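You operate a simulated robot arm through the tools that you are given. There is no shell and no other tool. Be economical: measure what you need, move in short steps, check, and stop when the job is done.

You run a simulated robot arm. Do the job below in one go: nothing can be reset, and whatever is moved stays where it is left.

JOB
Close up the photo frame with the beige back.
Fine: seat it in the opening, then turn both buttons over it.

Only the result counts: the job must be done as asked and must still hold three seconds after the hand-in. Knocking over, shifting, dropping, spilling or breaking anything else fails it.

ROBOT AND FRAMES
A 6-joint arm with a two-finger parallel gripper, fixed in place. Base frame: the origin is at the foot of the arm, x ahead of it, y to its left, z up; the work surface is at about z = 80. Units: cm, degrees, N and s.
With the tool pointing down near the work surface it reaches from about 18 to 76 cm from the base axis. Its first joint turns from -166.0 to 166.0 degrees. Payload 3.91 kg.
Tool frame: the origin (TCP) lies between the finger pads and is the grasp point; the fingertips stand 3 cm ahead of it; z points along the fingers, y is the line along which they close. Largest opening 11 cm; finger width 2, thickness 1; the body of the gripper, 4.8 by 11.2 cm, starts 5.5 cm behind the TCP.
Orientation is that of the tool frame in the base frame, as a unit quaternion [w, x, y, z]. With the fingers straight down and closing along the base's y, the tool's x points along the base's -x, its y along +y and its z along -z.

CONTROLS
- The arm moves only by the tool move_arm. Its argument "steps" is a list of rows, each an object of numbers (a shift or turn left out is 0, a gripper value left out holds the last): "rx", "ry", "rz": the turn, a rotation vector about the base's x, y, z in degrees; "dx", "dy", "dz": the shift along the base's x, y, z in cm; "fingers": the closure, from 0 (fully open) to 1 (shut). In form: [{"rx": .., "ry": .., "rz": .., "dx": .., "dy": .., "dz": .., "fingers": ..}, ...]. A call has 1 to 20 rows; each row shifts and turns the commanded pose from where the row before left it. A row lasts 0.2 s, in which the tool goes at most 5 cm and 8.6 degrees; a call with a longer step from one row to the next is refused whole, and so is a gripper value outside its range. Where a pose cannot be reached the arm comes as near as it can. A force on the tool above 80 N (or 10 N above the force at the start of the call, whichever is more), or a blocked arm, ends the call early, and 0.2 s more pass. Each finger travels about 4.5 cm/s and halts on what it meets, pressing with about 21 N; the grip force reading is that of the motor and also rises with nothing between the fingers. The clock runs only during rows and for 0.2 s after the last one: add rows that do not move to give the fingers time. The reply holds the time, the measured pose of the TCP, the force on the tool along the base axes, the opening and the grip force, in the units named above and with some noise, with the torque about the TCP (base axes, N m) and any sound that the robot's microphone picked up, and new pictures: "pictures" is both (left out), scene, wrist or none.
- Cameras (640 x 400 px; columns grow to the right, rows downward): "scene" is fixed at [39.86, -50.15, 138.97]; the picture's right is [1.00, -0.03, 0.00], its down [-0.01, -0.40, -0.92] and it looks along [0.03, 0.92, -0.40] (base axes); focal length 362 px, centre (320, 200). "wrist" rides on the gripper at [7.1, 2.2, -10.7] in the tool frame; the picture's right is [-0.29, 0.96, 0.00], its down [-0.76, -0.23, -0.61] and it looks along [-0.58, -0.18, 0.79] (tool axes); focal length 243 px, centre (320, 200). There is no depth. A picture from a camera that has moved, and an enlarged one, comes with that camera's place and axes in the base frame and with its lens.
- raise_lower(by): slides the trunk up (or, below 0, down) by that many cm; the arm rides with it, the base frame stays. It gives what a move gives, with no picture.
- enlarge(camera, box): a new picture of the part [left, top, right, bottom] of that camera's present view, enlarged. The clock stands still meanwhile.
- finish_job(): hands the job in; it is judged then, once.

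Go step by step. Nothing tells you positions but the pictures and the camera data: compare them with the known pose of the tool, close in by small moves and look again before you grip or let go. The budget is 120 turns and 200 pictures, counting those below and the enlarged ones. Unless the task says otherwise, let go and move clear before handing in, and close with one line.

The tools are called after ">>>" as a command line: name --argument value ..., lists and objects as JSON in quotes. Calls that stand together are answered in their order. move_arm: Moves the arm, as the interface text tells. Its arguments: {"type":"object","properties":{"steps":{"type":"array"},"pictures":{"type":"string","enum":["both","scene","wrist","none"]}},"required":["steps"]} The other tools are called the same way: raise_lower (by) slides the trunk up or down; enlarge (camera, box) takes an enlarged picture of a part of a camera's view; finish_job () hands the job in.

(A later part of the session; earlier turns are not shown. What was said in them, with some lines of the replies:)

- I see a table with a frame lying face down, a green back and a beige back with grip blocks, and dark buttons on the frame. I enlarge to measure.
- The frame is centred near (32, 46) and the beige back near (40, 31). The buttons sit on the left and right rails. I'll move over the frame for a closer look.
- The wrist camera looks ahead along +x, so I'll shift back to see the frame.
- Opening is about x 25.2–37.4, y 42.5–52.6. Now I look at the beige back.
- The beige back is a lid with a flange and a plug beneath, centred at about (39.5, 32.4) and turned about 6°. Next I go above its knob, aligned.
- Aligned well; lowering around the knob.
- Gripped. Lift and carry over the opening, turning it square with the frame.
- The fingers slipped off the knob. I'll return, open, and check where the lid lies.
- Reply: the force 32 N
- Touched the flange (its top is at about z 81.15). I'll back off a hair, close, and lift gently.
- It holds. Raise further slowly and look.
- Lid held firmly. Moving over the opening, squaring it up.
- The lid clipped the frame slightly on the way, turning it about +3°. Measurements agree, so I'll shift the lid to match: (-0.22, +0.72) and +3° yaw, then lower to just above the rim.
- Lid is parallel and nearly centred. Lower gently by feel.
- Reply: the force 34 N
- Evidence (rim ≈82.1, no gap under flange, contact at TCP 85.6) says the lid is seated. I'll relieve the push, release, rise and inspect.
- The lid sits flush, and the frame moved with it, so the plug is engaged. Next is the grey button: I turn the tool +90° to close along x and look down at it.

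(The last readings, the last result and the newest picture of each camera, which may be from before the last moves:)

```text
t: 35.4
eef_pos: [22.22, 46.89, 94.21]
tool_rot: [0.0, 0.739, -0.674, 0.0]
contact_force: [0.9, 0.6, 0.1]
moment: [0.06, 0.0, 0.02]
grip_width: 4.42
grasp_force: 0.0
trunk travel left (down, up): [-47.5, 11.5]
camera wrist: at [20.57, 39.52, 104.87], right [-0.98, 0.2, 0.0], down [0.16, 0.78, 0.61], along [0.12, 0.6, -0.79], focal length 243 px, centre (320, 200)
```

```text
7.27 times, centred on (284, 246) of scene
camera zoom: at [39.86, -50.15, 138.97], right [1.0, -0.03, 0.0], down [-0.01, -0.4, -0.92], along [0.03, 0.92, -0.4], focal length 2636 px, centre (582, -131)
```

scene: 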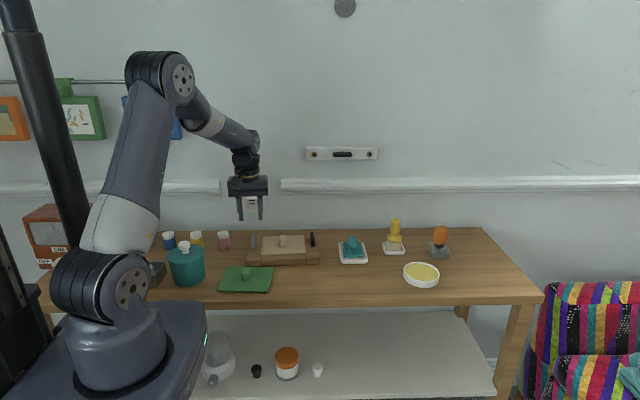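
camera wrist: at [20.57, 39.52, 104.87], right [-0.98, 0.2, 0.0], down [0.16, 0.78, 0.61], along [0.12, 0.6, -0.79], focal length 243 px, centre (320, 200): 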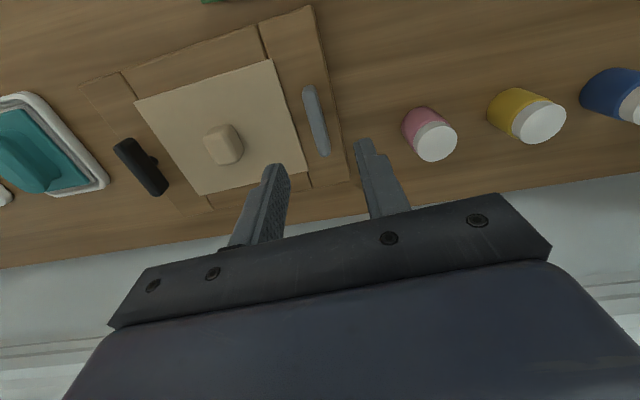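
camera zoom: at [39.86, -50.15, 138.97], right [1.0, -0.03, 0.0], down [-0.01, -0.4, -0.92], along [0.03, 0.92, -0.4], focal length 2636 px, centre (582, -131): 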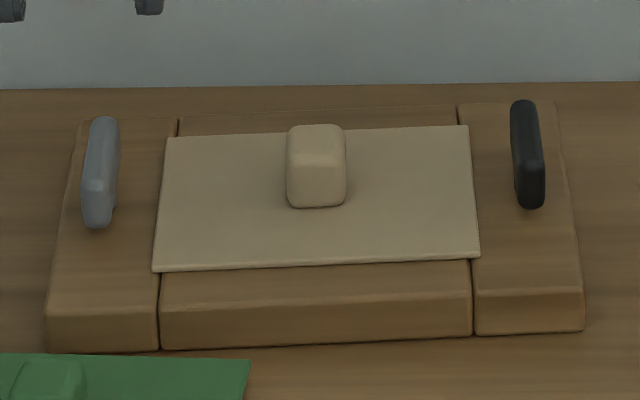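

>>> move_arm --steps '[{"rz": -3.7, "dx": 0.09, "dy": -0.22, "dz": -2}, {"dz": -2.5}, {"dz": -2}, {}, {}]' --pictures "none"

>>> enlarge --camera "wrist" --box '[160, 0, 480, 200]'

>>> enlarge --camera "scene" --box '[232, 218, 288, 253]'

```text
t: 36.6
eef_pos: [22.33, 46.4, 87.75]
tool_rot: [0.0, 0.716, -0.698, 0.0]
contact_force: [-0.5, -0.4, -0.2]
moment: [0.03, -0.01, 0.0]
grip_width: 4.38
grasp_force: 0.0
trunk travel left (down, up): [-47.5, 11.5]
```

```text
2.00 times, centred on (320, 100) of wrist
camera zoom: at [20.13, 39.33, 98.49], right [-0.96, 0.27, 0.0], down [0.21, 0.77, 0.61], along [0.16, 0.59, -0.79], focal length 485 px, centre (320, 400)
```

zoom: 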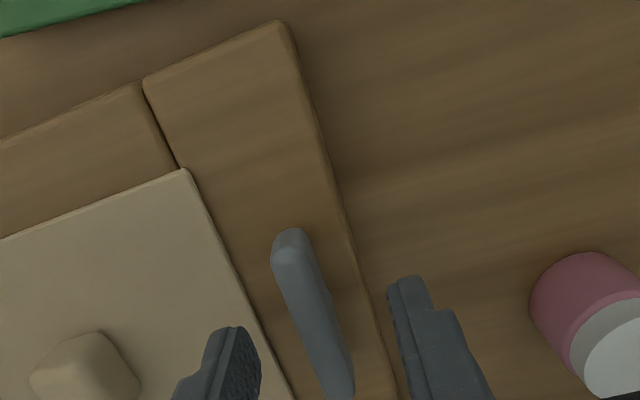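

```text
11.43 times, centred on (260, 236) of scene
camera zoom: at [39.86, -50.15, 138.97], right [1.0, -0.03, 0.0], down [-0.01, -0.4, -0.92], along [0.03, 0.92, -0.4], focal length 4142 px, centre (1006, -206)
```

zoom: 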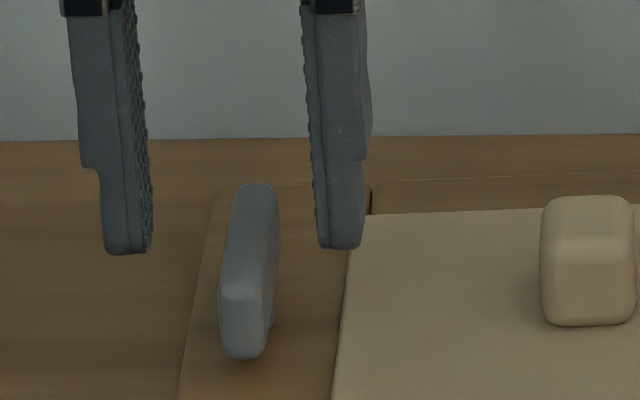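

>>> move_arm --steps '[{"dx": 0.25, "dy": 0.3, "dz": -0.6}, {"dz": -0.5}, {}, {}]' --pictures "none"

>>> enlarge --camera "scene" --box '[232, 218, 288, 253]'

```text
t: 37.6
eef_pos: [22.32, 46.74, 86.9]
tool_rot: [0.0, 0.716, -0.698, 0.0]
contact_force: [-0.2, 0.3, -0.2]
moment: [0.0, 0.0, 0.01]
grip_width: 4.44
grasp_force: 0.0
trunk travel left (down, up): [-47.5, 11.5]
```

```text
11.43 times, centred on (260, 236) of scene
camera zoom: at [39.86, -50.15, 138.97], right [1.0, -0.03, 0.0], down [-0.01, -0.4, -0.92], along [0.03, 0.92, -0.4], focal length 4142 px, centre (1006, -206)
```

zoom: 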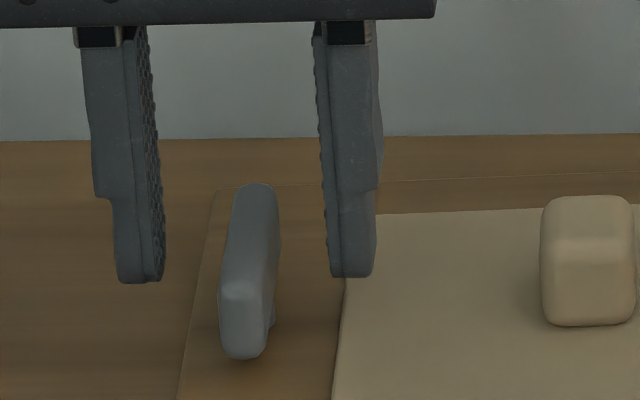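

Centred on the button. Lower slightly and grip it.

>>> move_arm --steps '[{"dy": -0.15, "dz": -0.4}, {"fingers": 0.75}, {"fingers": 0.9}, {"fingers": 1}, {}, {}, {}]' --pictures "none"

>>> enlarge --camera "scene" --box '[240, 218, 328, 273]'

```text
t: 39.2
eef_pos: [22.59, 46.56, 86.36]
tool_rot: [0.0, 0.716, -0.698, 0.0]
contact_force: [-1.1, -0.7, -0.1]
moment: [0.01, 0.05, 0.01]
grip_width: 1.18
grasp_force: 20.5
trunk travel left (down, up): [-47.5, 11.5]
```

```text
7.27 times, centred on (284, 246) of scene
camera zoom: at [39.86, -50.15, 138.97], right [1.0, -0.03, 0.0], down [-0.01, -0.4, -0.92], along [0.03, 0.92, -0.4], focal length 2636 px, centre (582, -131)
```

zoom: 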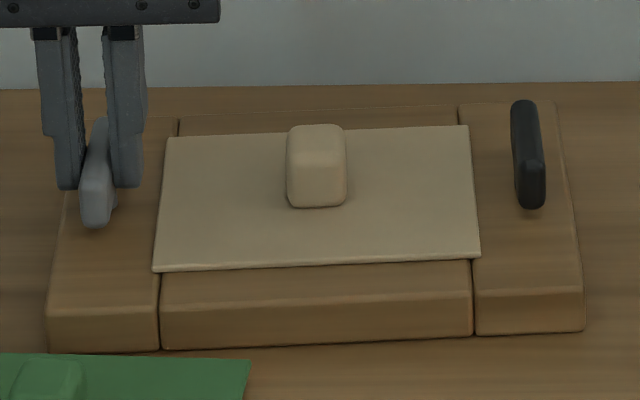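

Gripped with nothing shifted. Turn the button, first a part to check.

>>> move_arm --steps '[{"rz": -5}, {"rz": -5}, {"rz": -5}, {"rz": -5}, {}]' --pictures "none"

>>> enlarge --camera "scene" --box '[240, 218, 328, 273]'

```text
t: 40.4
eef_pos: [22.5, 46.66, 86.4]
tool_rot: [0.001, -0.584, 0.812, 0.001]
contact_force: [-5.2, 0.5, 10.2]
moment: [-0.48, 0.3, 0.02]
grip_width: 1.16
grasp_force: 21.1
trunk travel left (down, up): [-47.5, 11.5]
```

```text
7.27 times, centred on (284, 246) of scene
camera zoom: at [39.86, -50.15, 138.97], right [1.0, -0.03, 0.0], down [-0.01, -0.4, -0.92], along [0.03, 0.92, -0.4], focal length 2636 px, centre (582, -131)
```

zoom: 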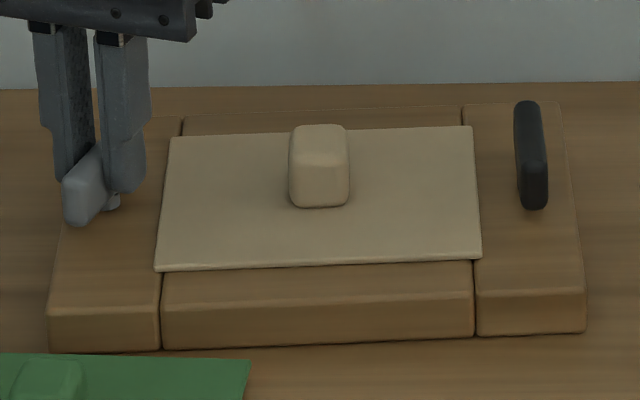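

>>> move_arm --steps '[{"rz": -5}, {"rz": -5}, {"rz": -5}, {"rz": -5}, {"rz": -5}, {"rz": -5}, {}]' --pictures "none"

>>> enlarge --camera "scene" --box '[240, 218, 328, 273]'

```text
t: 42.0
eef_pos: [22.55, 46.76, 86.52]
tool_rot: [0.002, -0.353, 0.935, 0.001]
contact_force: [-4.5, 7.8, 14.8]
moment: [-0.02, 0.37, 0.03]
grip_width: 1.17
grasp_force: 20.6
trunk travel left (down, up): [-47.5, 11.5]
```

```text
7.27 times, centred on (284, 246) of scene
camera zoom: at [39.86, -50.15, 138.97], right [1.0, -0.03, 0.0], down [-0.01, -0.4, -0.92], along [0.03, 0.92, -0.4], focal length 2636 px, centre (582, -131)
```

zoom: 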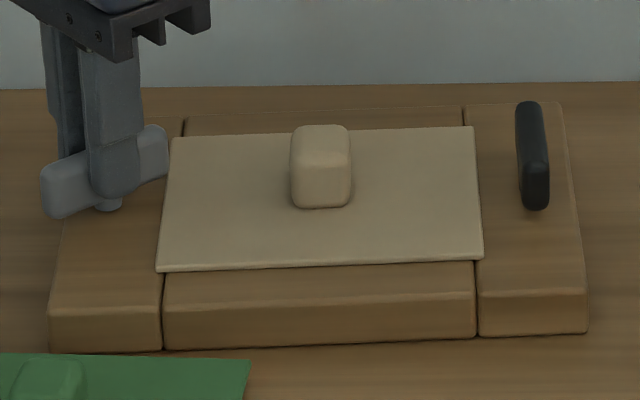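

>>> move_arm --steps '[{"rz": -5, "dz": 0.1}, {"rz": -5, "dz": 0.1}, {"rz": -5}, {"rz": -5}, {"rz": -5}, {"rz": -5}, {"rz": -5}, {}]' --pictures "none"

>>> enlarge --camera "scene" --box '[240, 218, 328, 273]'

>>> enlarge --camera "wrist" --box '[160, 0, 480, 200]'

```text
t: 43.8
eef_pos: [22.62, 46.72, 86.47]
tool_rot: [0.0, -0.056, 0.998, -0.001]
contact_force: [0.1, -0.1, 0.5]
moment: [0.1, 0.43, 0.01]
grip_width: 1.18
grasp_force: 20.5
trunk travel left (down, up): [-47.5, 11.5]
```

```text
7.27 times, centred on (284, 246) of scene
camera zoom: at [39.86, -50.15, 138.97], right [1.0, -0.03, 0.0], down [-0.01, -0.4, -0.92], along [0.03, 0.92, -0.4], focal length 2636 px, centre (582, -131)
```

zoom: 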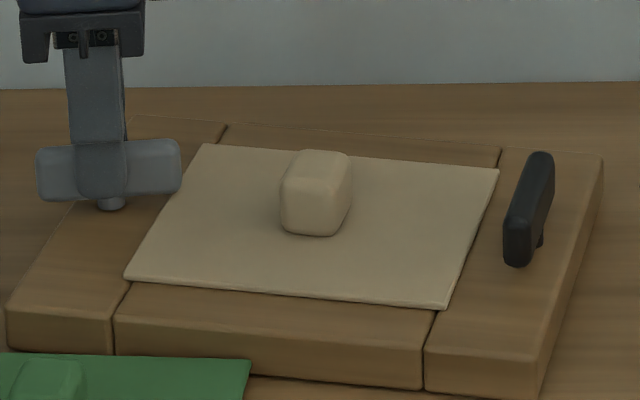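

```text
2.00 times, centred on (320, 100) of wrist
camera zoom: at [15.12, 48.04, 97.16], right [0.18, 0.98, 0.0], down [0.78, -0.14, 0.61], along [0.6, -0.11, -0.79], focal length 485 px, centre (320, 400)
```

zoom: 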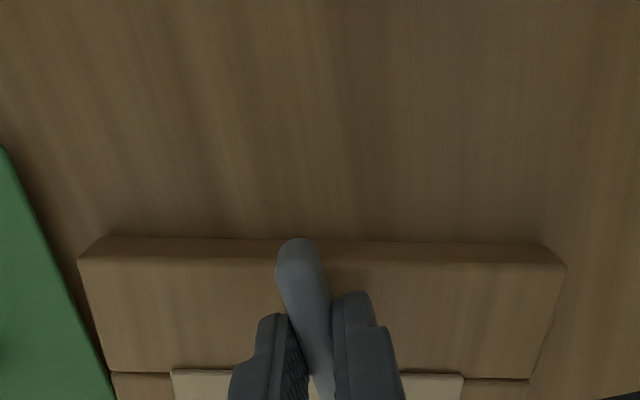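

The frame turned with the button in the last part, so something resisted. I look closely before going on.

>>> enlarge --camera "scene" --box '[240, 228, 288, 258]'

>>> enlarge --camera "scene" --box '[276, 230, 328, 272]'

```text
13.33 times, centred on (264, 243) of scene
camera zoom: at [39.86, -50.15, 138.97], right [1.0, -0.03, 0.0], down [-0.01, -0.4, -0.92], along [0.03, 0.92, -0.4], focal length 4832 px, centre (1067, -373)
```

zoom: 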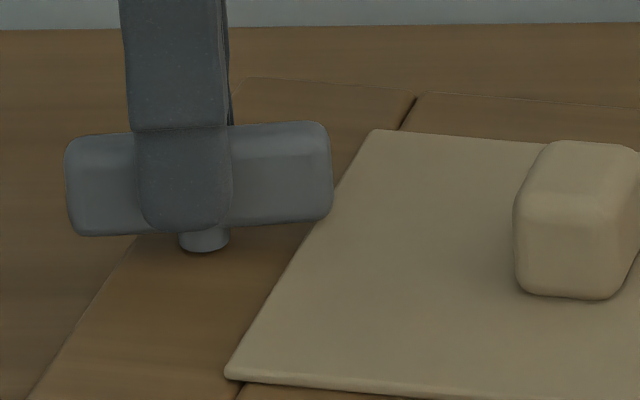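

```text
9.52 times, centred on (302, 251) of scene
camera zoom: at [39.86, -50.15, 138.97], right [1.0, -0.03, 0.0], down [-0.01, -0.4, -0.92], along [0.03, 0.92, -0.4], focal length 3452 px, centre (491, -286)
```

zoom: 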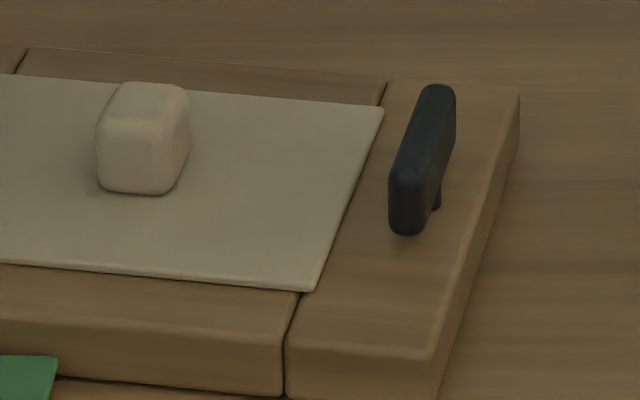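

>>> move_arm --steps '[{"fingers": 0.9}, {"fingers": 0.75}, {}, {"dz": 1.5}, {"dz": 3}, {"dz": 3}, {"dx": -3, "dz": 2}, {"dx": -3}, {}, {}]' --pictures "none"

>>> enlarge --camera "wrist" --box '[180, 20, 460, 195]'

>>> enlarge --camera "scene" --box '[240, 228, 288, 258]'

```text
t: 46.0
eef_pos: [16.58, 46.81, 96.08]
tool_rot: [0.0, -0.056, 0.998, 0.0]
contact_force: [-0.1, 0.1, -0.7]
moment: [0.0, 0.03, 0.0]
grip_width: 2.73
grasp_force: 0.1
trunk travel left (down, up): [-47.5, 11.5]
```

```text
2.29 times, centred on (320, 108) of wrist
camera zoom: at [9.02, 48.1, 106.7], right [0.18, 0.98, 0.0], down [0.78, -0.14, 0.61], along [0.6, -0.11, -0.79], focal length 555 px, centre (320, 411)
```

zoom: 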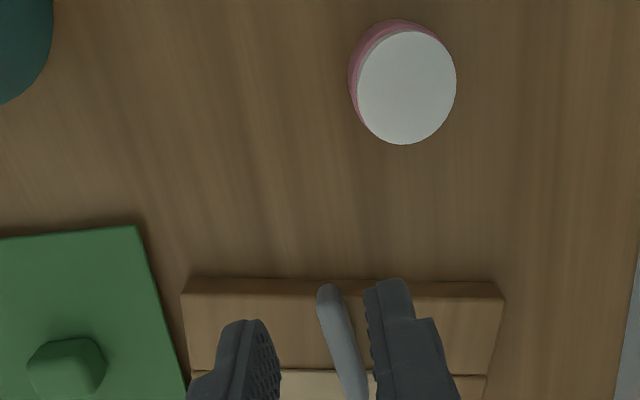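

```text
13.33 times, centred on (264, 243) of scene
camera zoom: at [39.86, -50.15, 138.97], right [1.0, -0.03, 0.0], down [-0.01, -0.4, -0.92], along [0.03, 0.92, -0.4], focal length 4832 px, centre (1067, -373)
```

zoom: 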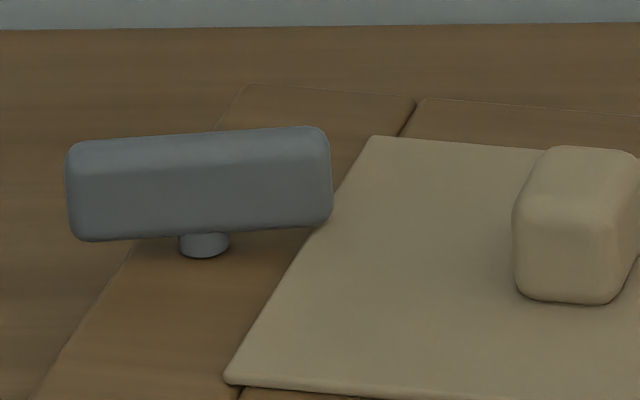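

The bar clears the lid; my small upward relief had unweighted the frame, so it swung along. I'll re-grip, unweight again, swing the frame back +13°, set it down, and then turn the button while pressing down.

>>> move_arm --steps '[{"dx": 3}, {"dx": 3, "dz": -2}, {"dz": -3}, {"dz": -3}, {"dz": -1.6}, {}, {"fingers": 0.9}, {"fingers": 1}, {}, {}, {}]' --pictures "none"

>>> enlarge --camera "scene" --box '[240, 218, 328, 273]'

```text
t: 48.4
eef_pos: [22.47, 46.62, 86.24]
tool_rot: [0.0, -0.057, 0.998, 0.001]
contact_force: [0.1, -0.2, -0.5]
moment: [-0.06, 0.13, 0.0]
grip_width: 1.16
grasp_force: 21.5
trunk travel left (down, up): [-47.5, 11.5]
```

```text
7.27 times, centred on (284, 246) of scene
camera zoom: at [39.86, -50.15, 138.97], right [1.0, -0.03, 0.0], down [-0.01, -0.4, -0.92], along [0.03, 0.92, -0.4], focal length 2636 px, centre (582, -131)
```

zoom: 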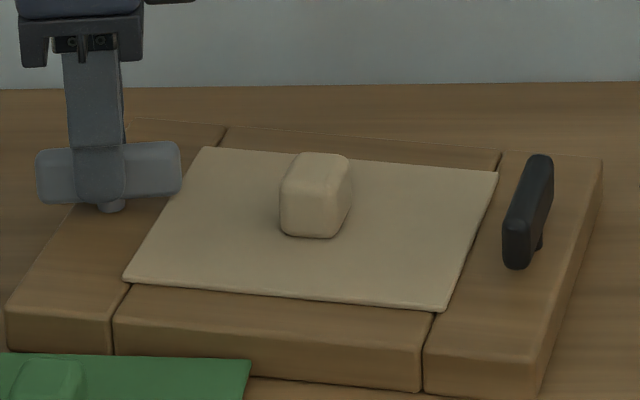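

>>> move_arm --steps '[{"dz": 0.2}, {"dz": 0.15, "rz": 2}, {"rz": 3}, {"rz": 3}, {"rz": 3}, {}]' --pictures "none"

>>> enlarge --camera "scene" --box '[240, 218, 328, 273]'

```text
t: 49.8
eef_pos: [22.55, 46.64, 86.7]
tool_rot: [0.001, -0.152, 0.988, -0.001]
contact_force: [0.5, -0.2, -4.7]
moment: [-0.02, 0.45, 0.02]
grip_width: 1.15
grasp_force: 21.5
trunk travel left (down, up): [-47.5, 11.5]
```

```text
7.27 times, centred on (284, 246) of scene
camera zoom: at [39.86, -50.15, 138.97], right [1.0, -0.03, 0.0], down [-0.01, -0.4, -0.92], along [0.03, 0.92, -0.4], focal length 2636 px, centre (582, -131)
```

zoom: 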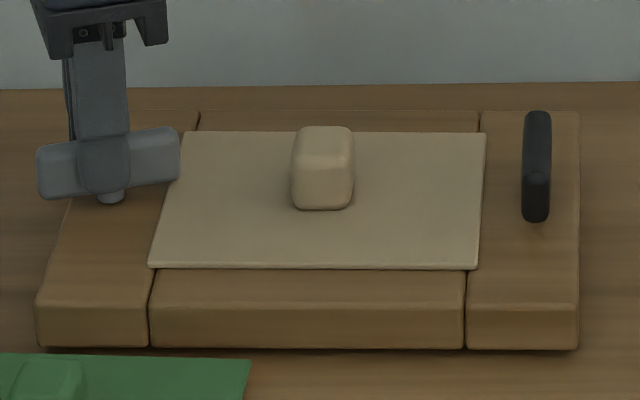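

The frame is back near its original pose. Now press down and turn the button the rest of the way.

>>> move_arm --steps '[{"dz": -0.35}, {"dz": -0.25}, {"rz": -3}, {"rz": -3}, {"rz": -3}, {"rz": -3}, {}]' --pictures "none"

>>> enlarge --camera "scene" --box '[240, 218, 328, 273]'

```text
t: 51.4
eef_pos: [22.41, 46.65, 86.26]
tool_rot: [0.001, -0.047, 0.999, 0.001]
contact_force: [-2.8, 5.6, 11.4]
moment: [0.12, -0.11, 0.04]
grip_width: 1.16
grasp_force: 21.1
trunk travel left (down, up): [-47.5, 11.5]
```

```text
7.27 times, centred on (284, 246) of scene
camera zoom: at [39.86, -50.15, 138.97], right [1.0, -0.03, 0.0], down [-0.01, -0.4, -0.92], along [0.03, 0.92, -0.4], focal length 2636 px, centre (582, -131)
```

zoom: 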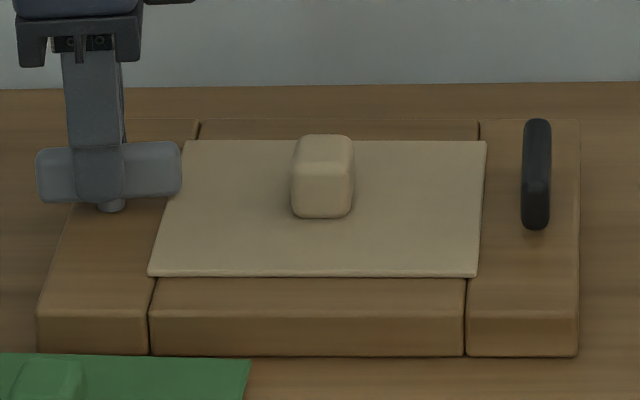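

>>> move_arm --steps '[{"rz": -3}, {"rz": -3}, {"rz": -2}, {}, {"dz": 0.15, "fingers": 0.9}, {"fingers": 0.75}, {}, {"dz": 1.5}, {"dz": 3}, {"dz": 3}, {"dz": 2}, {}]' --pictures "scene"

>>> enlarge --camera "scene" --box '[240, 218, 328, 273]'

```text
t: 54.0
eef_pos: [22.68, 46.66, 95.83]
tool_rot: [0.001, 0.022, 1.0, 0.0]
contact_force: [0.5, -0.5, 0.2]
moment: [0.0, -0.02, -0.02]
grip_width: 2.77
grasp_force: 0.1
trunk travel left (down, up): [-47.5, 11.5]
```

scene: 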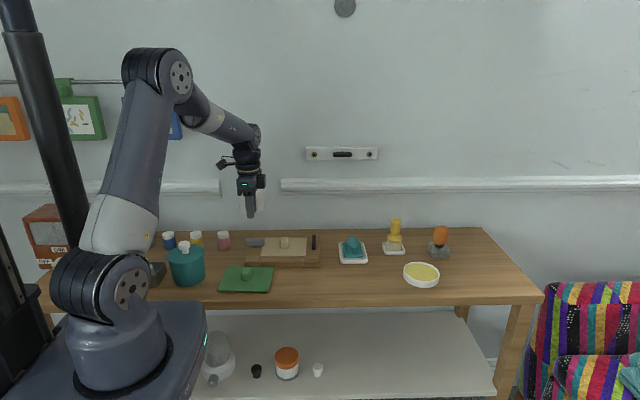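

```text
7.27 times, centred on (284, 246) of scene
camera zoom: at [39.86, -50.15, 138.97], right [1.0, -0.03, 0.0], down [-0.01, -0.4, -0.92], along [0.03, 0.92, -0.4], focal length 2636 px, centre (582, -131)
```

zoom: 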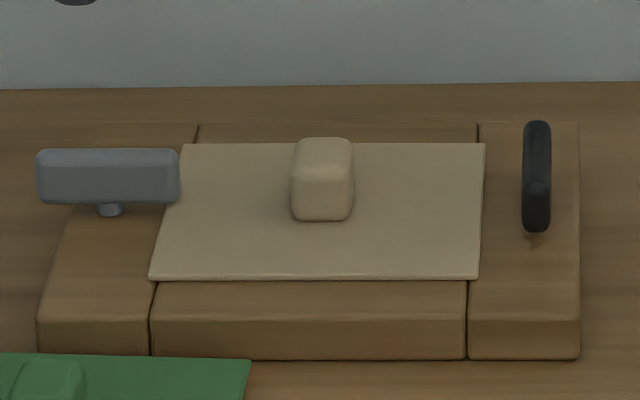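

The grey button is square across the lid. Next I move over the black button with the tool turned 90°.

>>> move_arm --steps '[{"dx": 4, "dy": -0.2, "fingers": 0.6}, {"dx": 4, "dy": -0.2}, {"dx": 4, "dy": -0.2}, {"dx": 4, "dy": -0.2}, {"dx": 0.7, "rz": 8}, {"rz": 8}, {"rz": 8}, {"rz": 8}, {"rz": 8}, {"rz": 8}, {"rz": 8}, {"rz": 8}, {"rz": 8}, {"rz": 8}, {"rz": 8}, {"rz": 2}, {}, {}]' --pictures "none"

>>> enlarge --camera "wrist" --box '[160, 0, 480, 200]'

>>> enlarge --camera "scene" --box '[272, 212, 344, 257]'

```text
t: 57.8
eef_pos: [39.24, 45.78, 95.83]
tool_rot: [0.0, -0.692, 0.722, 0.0]
contact_force: [-0.7, 0.4, -0.4]
moment: [0.02, 0.0, -0.01]
grip_width: 4.37
grasp_force: 0.0
trunk travel left (down, up): [-47.5, 11.5]
```

```text
2.00 times, centred on (320, 100) of wrist
camera zoom: at [36.63, 38.85, 106.43], right [-0.94, 0.33, 0.0], down [0.26, 0.75, 0.61], along [0.2, 0.57, -0.79], focal length 485 px, centre (320, 400)
```

zoom: 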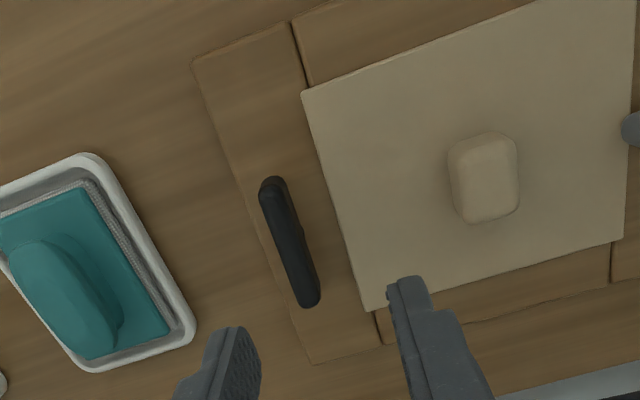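

```text
8.89 times, centred on (308, 234) of scene
camera zoom: at [39.86, -50.15, 138.97], right [1.0, -0.03, 0.0], down [-0.01, -0.4, -0.92], along [0.03, 0.92, -0.4], focal length 3222 px, centre (427, -107)
```

zoom: 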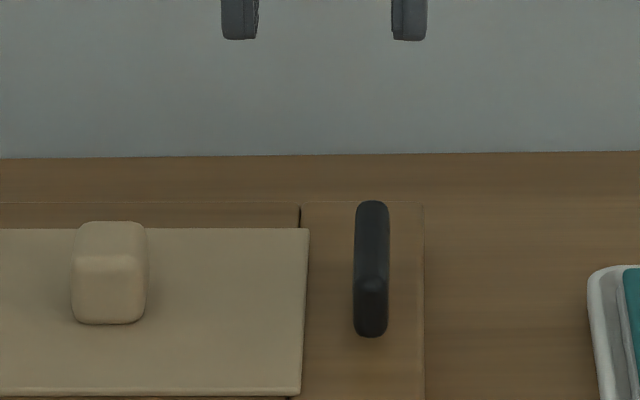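

>>> move_arm --steps '[{"dx": 1.3, "dy": -0.15, "dz": -3, "rz": -1}, {"dz": -3}, {"dz": -2}, {}, {}]' --pictures "none"

>>> enlarge --camera "scene" --box '[288, 217, 344, 252]'

>>> enlarge --camera "wrist" --box '[160, 0, 480, 200]'

```text
t: 59.0
eef_pos: [40.61, 45.88, 87.83]
tool_rot: [0.0, -0.685, 0.728, 0.0]
contact_force: [0.7, -0.5, -0.7]
moment: [0.02, 0.01, 0.0]
grip_width: 4.42
grasp_force: 0.0
trunk travel left (down, up): [-47.5, 11.5]
```

```text
11.43 times, centred on (316, 234) of scene
camera zoom: at [39.86, -50.15, 138.97], right [1.0, -0.03, 0.0], down [-0.01, -0.4, -0.92], along [0.03, 0.92, -0.4], focal length 4142 px, centre (366, -194)
```

zoom: 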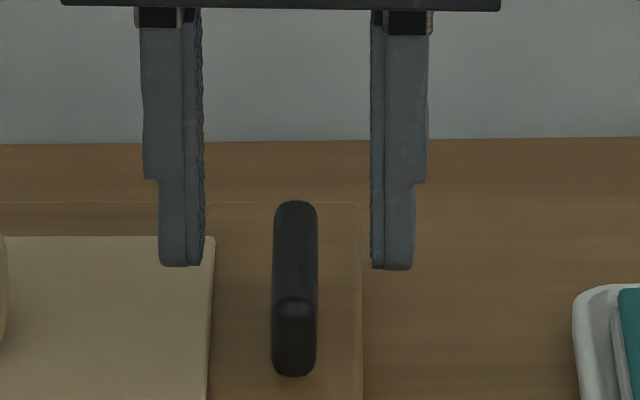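

```text
2.00 times, centred on (320, 100) of wrist
camera zoom: at [37.78, 38.87, 98.42], right [-0.94, 0.35, 0.0], down [0.28, 0.74, 0.61], along [0.21, 0.57, -0.79], focal length 485 px, centre (320, 400)
```

zoom: 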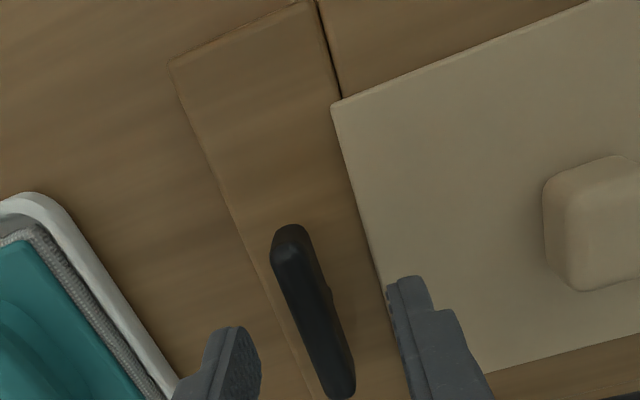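

>>> move_arm --steps '[{"dx": 0.12, "dy": -0.3, "dz": -0.8}, {"dz": -0.7}, {"fingers": 0.75}, {"fingers": 0.9}, {"fingers": 1}, {}, {}, {}]' --pictures "none"

>>> enlarge --camera "scene" --box '[240, 218, 328, 273]'

```text
t: 60.8
eef_pos: [40.64, 45.43, 86.32]
tool_rot: [0.0, -0.685, 0.728, -0.001]
contact_force: [-0.3, 0.0, -0.1]
moment: [-0.06, -0.02, -0.01]
grip_width: 1.19
grasp_force: 20.9
trunk travel left (down, up): [-47.5, 11.5]
```

```text
7.27 times, centred on (284, 246) of scene
camera zoom: at [39.86, -50.15, 138.97], right [1.0, -0.03, 0.0], down [-0.01, -0.4, -0.92], along [0.03, 0.92, -0.4], focal length 2636 px, centre (582, -131)
```

zoom: 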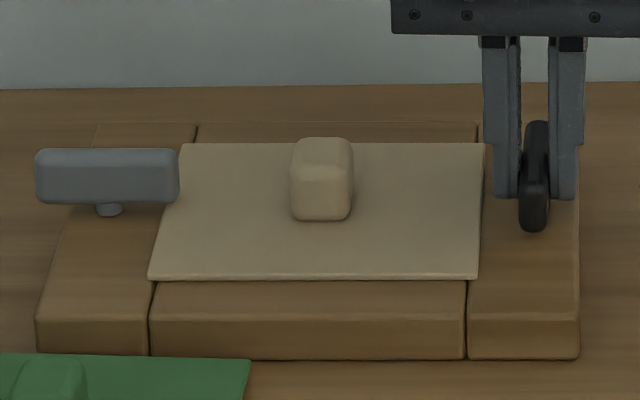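

>>> move_arm --steps '[{"dz": -0.15}, {"rz": -5}, {"rz": -5}, {"rz": -5}, {"rz": -5}, {"rz": -5}, {"rz": -5}, {"rz": -5}, {"rz": -5}, {}]' --pictures "none"

>>> enlarge --camera "scene" --box '[240, 218, 328, 273]'

```text
t: 63.0
eef_pos: [40.51, 45.46, 86.22]
tool_rot: [0.001, -0.394, 0.919, 0.0]
contact_force: [-3.1, 4.1, 8.7]
moment: [0.29, -0.07, 0.03]
grip_width: 1.18
grasp_force: 21.3
trunk travel left (down, up): [-47.5, 11.5]
```

```text
7.27 times, centred on (284, 246) of scene
camera zoom: at [39.86, -50.15, 138.97], right [1.0, -0.03, 0.0], down [-0.01, -0.4, -0.92], along [0.03, 0.92, -0.4], focal length 2636 px, centre (582, -131)
```

zoom: 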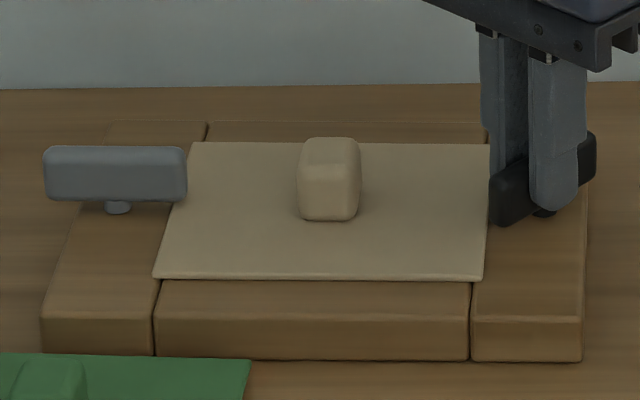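

Turning well with the frame nearly still. Continuing the rest.

>>> move_arm --steps '[{"rz": -5}, {"rz": -5}, {"rz": -5}, {"rz": -5}, {"rz": -5}, {"rz": -5}, {"rz": -5}, {"rz": -5}, {"rz": -5}, {"rz": -4}, {}]' --pictures "none"

>>> enlarge --camera "scene" --box '[240, 218, 328, 273]'

```text
t: 65.4
eef_pos: [40.68, 45.43, 86.25]
tool_rot: [0.001, 0.023, 1.0, 0.001]
contact_force: [2.1, 8.3, 14.7]
moment: [0.16, -0.24, 0.05]
grip_width: 1.16
grasp_force: 20.7
trunk travel left (down, up): [-47.5, 11.5]
```

```text
7.27 times, centred on (284, 246) of scene
camera zoom: at [39.86, -50.15, 138.97], right [1.0, -0.03, 0.0], down [-0.01, -0.4, -0.92], along [0.03, 0.92, -0.4], focal length 2636 px, centre (582, -131)
```

zoom: 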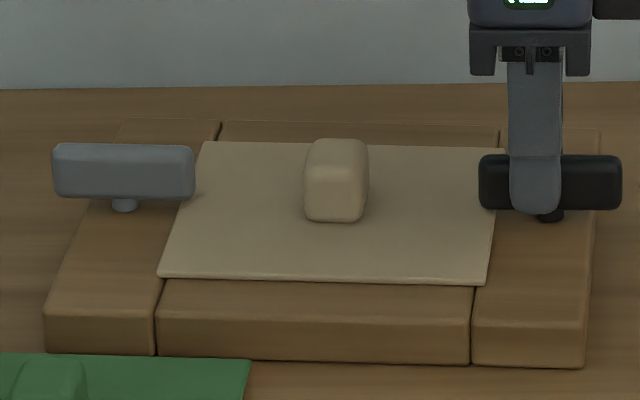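

>>> move_arm --steps '[{"rz": -2.5}, {}, {"dz": 0.1, "fingers": 0.9}, {"fingers": 0.7}, {}, {"dz": 1.5}, {"dz": 3}, {"dz": 3}, {"dx": -4, "dz": 3}, {"dx": -4, "dz": 3}, {"dx": -4, "dz": 3}, {"dx": -4}, {"dx": -3}, {}, {}]'

>>> enlarge --camera "scene" --box '[240, 218, 328, 273]'

>>> enlarge --camera "wrist" --box '[180, 20, 460, 195]'

```text
t: 68.6
eef_pos: [21.74, 45.64, 102.68]
tool_rot: [0.0, 0.044, 0.999, -0.001]
contact_force: [0.0, 0.4, -0.1]
moment: [-0.05, 0.03, -0.01]
grip_width: 3.29
grasp_force: 0.1
trunk travel left (down, up): [-47.5, 11.5]
camera wrist: at [14.6, 48.35, 113.38], right [0.37, 0.93, 0.0], down [0.74, -0.3, 0.61], along [0.56, -0.23, -0.79], focal length 243 px, centre (320, 200)
```

scene: 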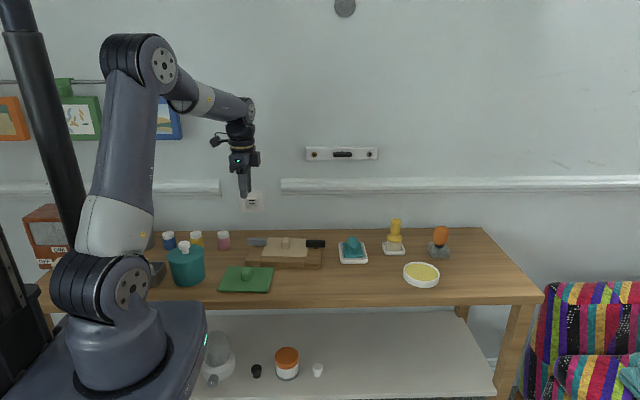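
wrist: 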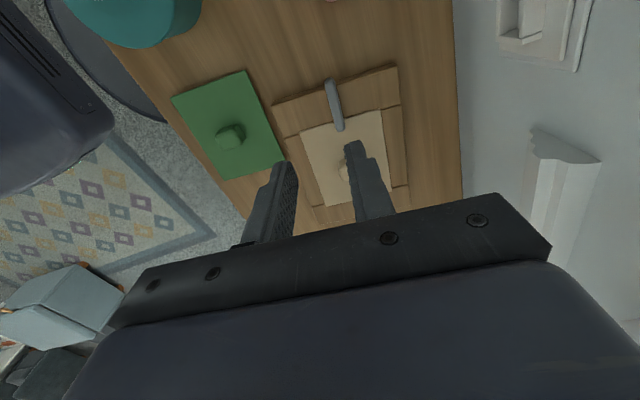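

```text
7.27 times, centred on (284, 246) of scene
camera zoom: at [39.86, -50.15, 138.97], right [1.0, -0.03, 0.0], down [-0.01, -0.4, -0.92], along [0.03, 0.92, -0.4], focal length 2636 px, centre (582, -131)
```

zoom: 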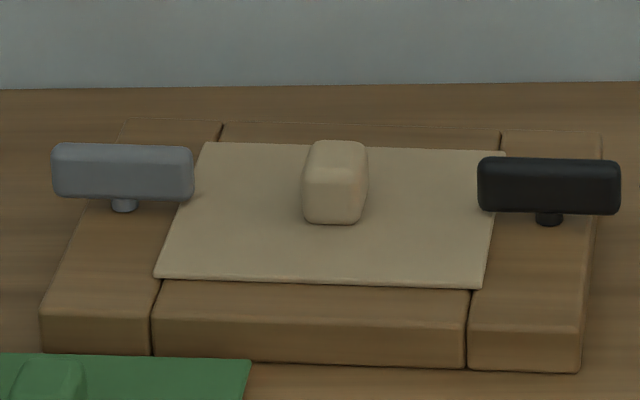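

```text
2.29 times, centred on (320, 108) of wrist
camera zoom: at [14.6, 48.35, 113.38], right [0.37, 0.93, 0.0], down [0.74, -0.3, 0.61], along [0.56, -0.23, -0.79], focal length 555 px, centre (320, 411)
```

zoom: 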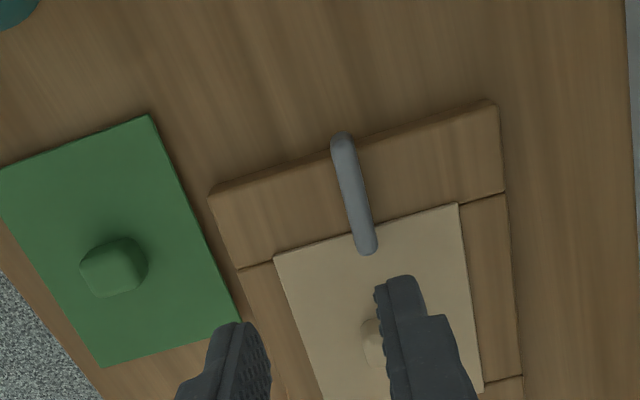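

Both buttons lie across the flush lid, the neighbouring things look undisturbed and the arm is clear, so I hand it in.

>>> finish_job

```text
The job is handed in.
```

The beige back is seated in the frame and both buttons are turned over it; the frame itself was bumped and ended turned about 5° clockwise from where it started.
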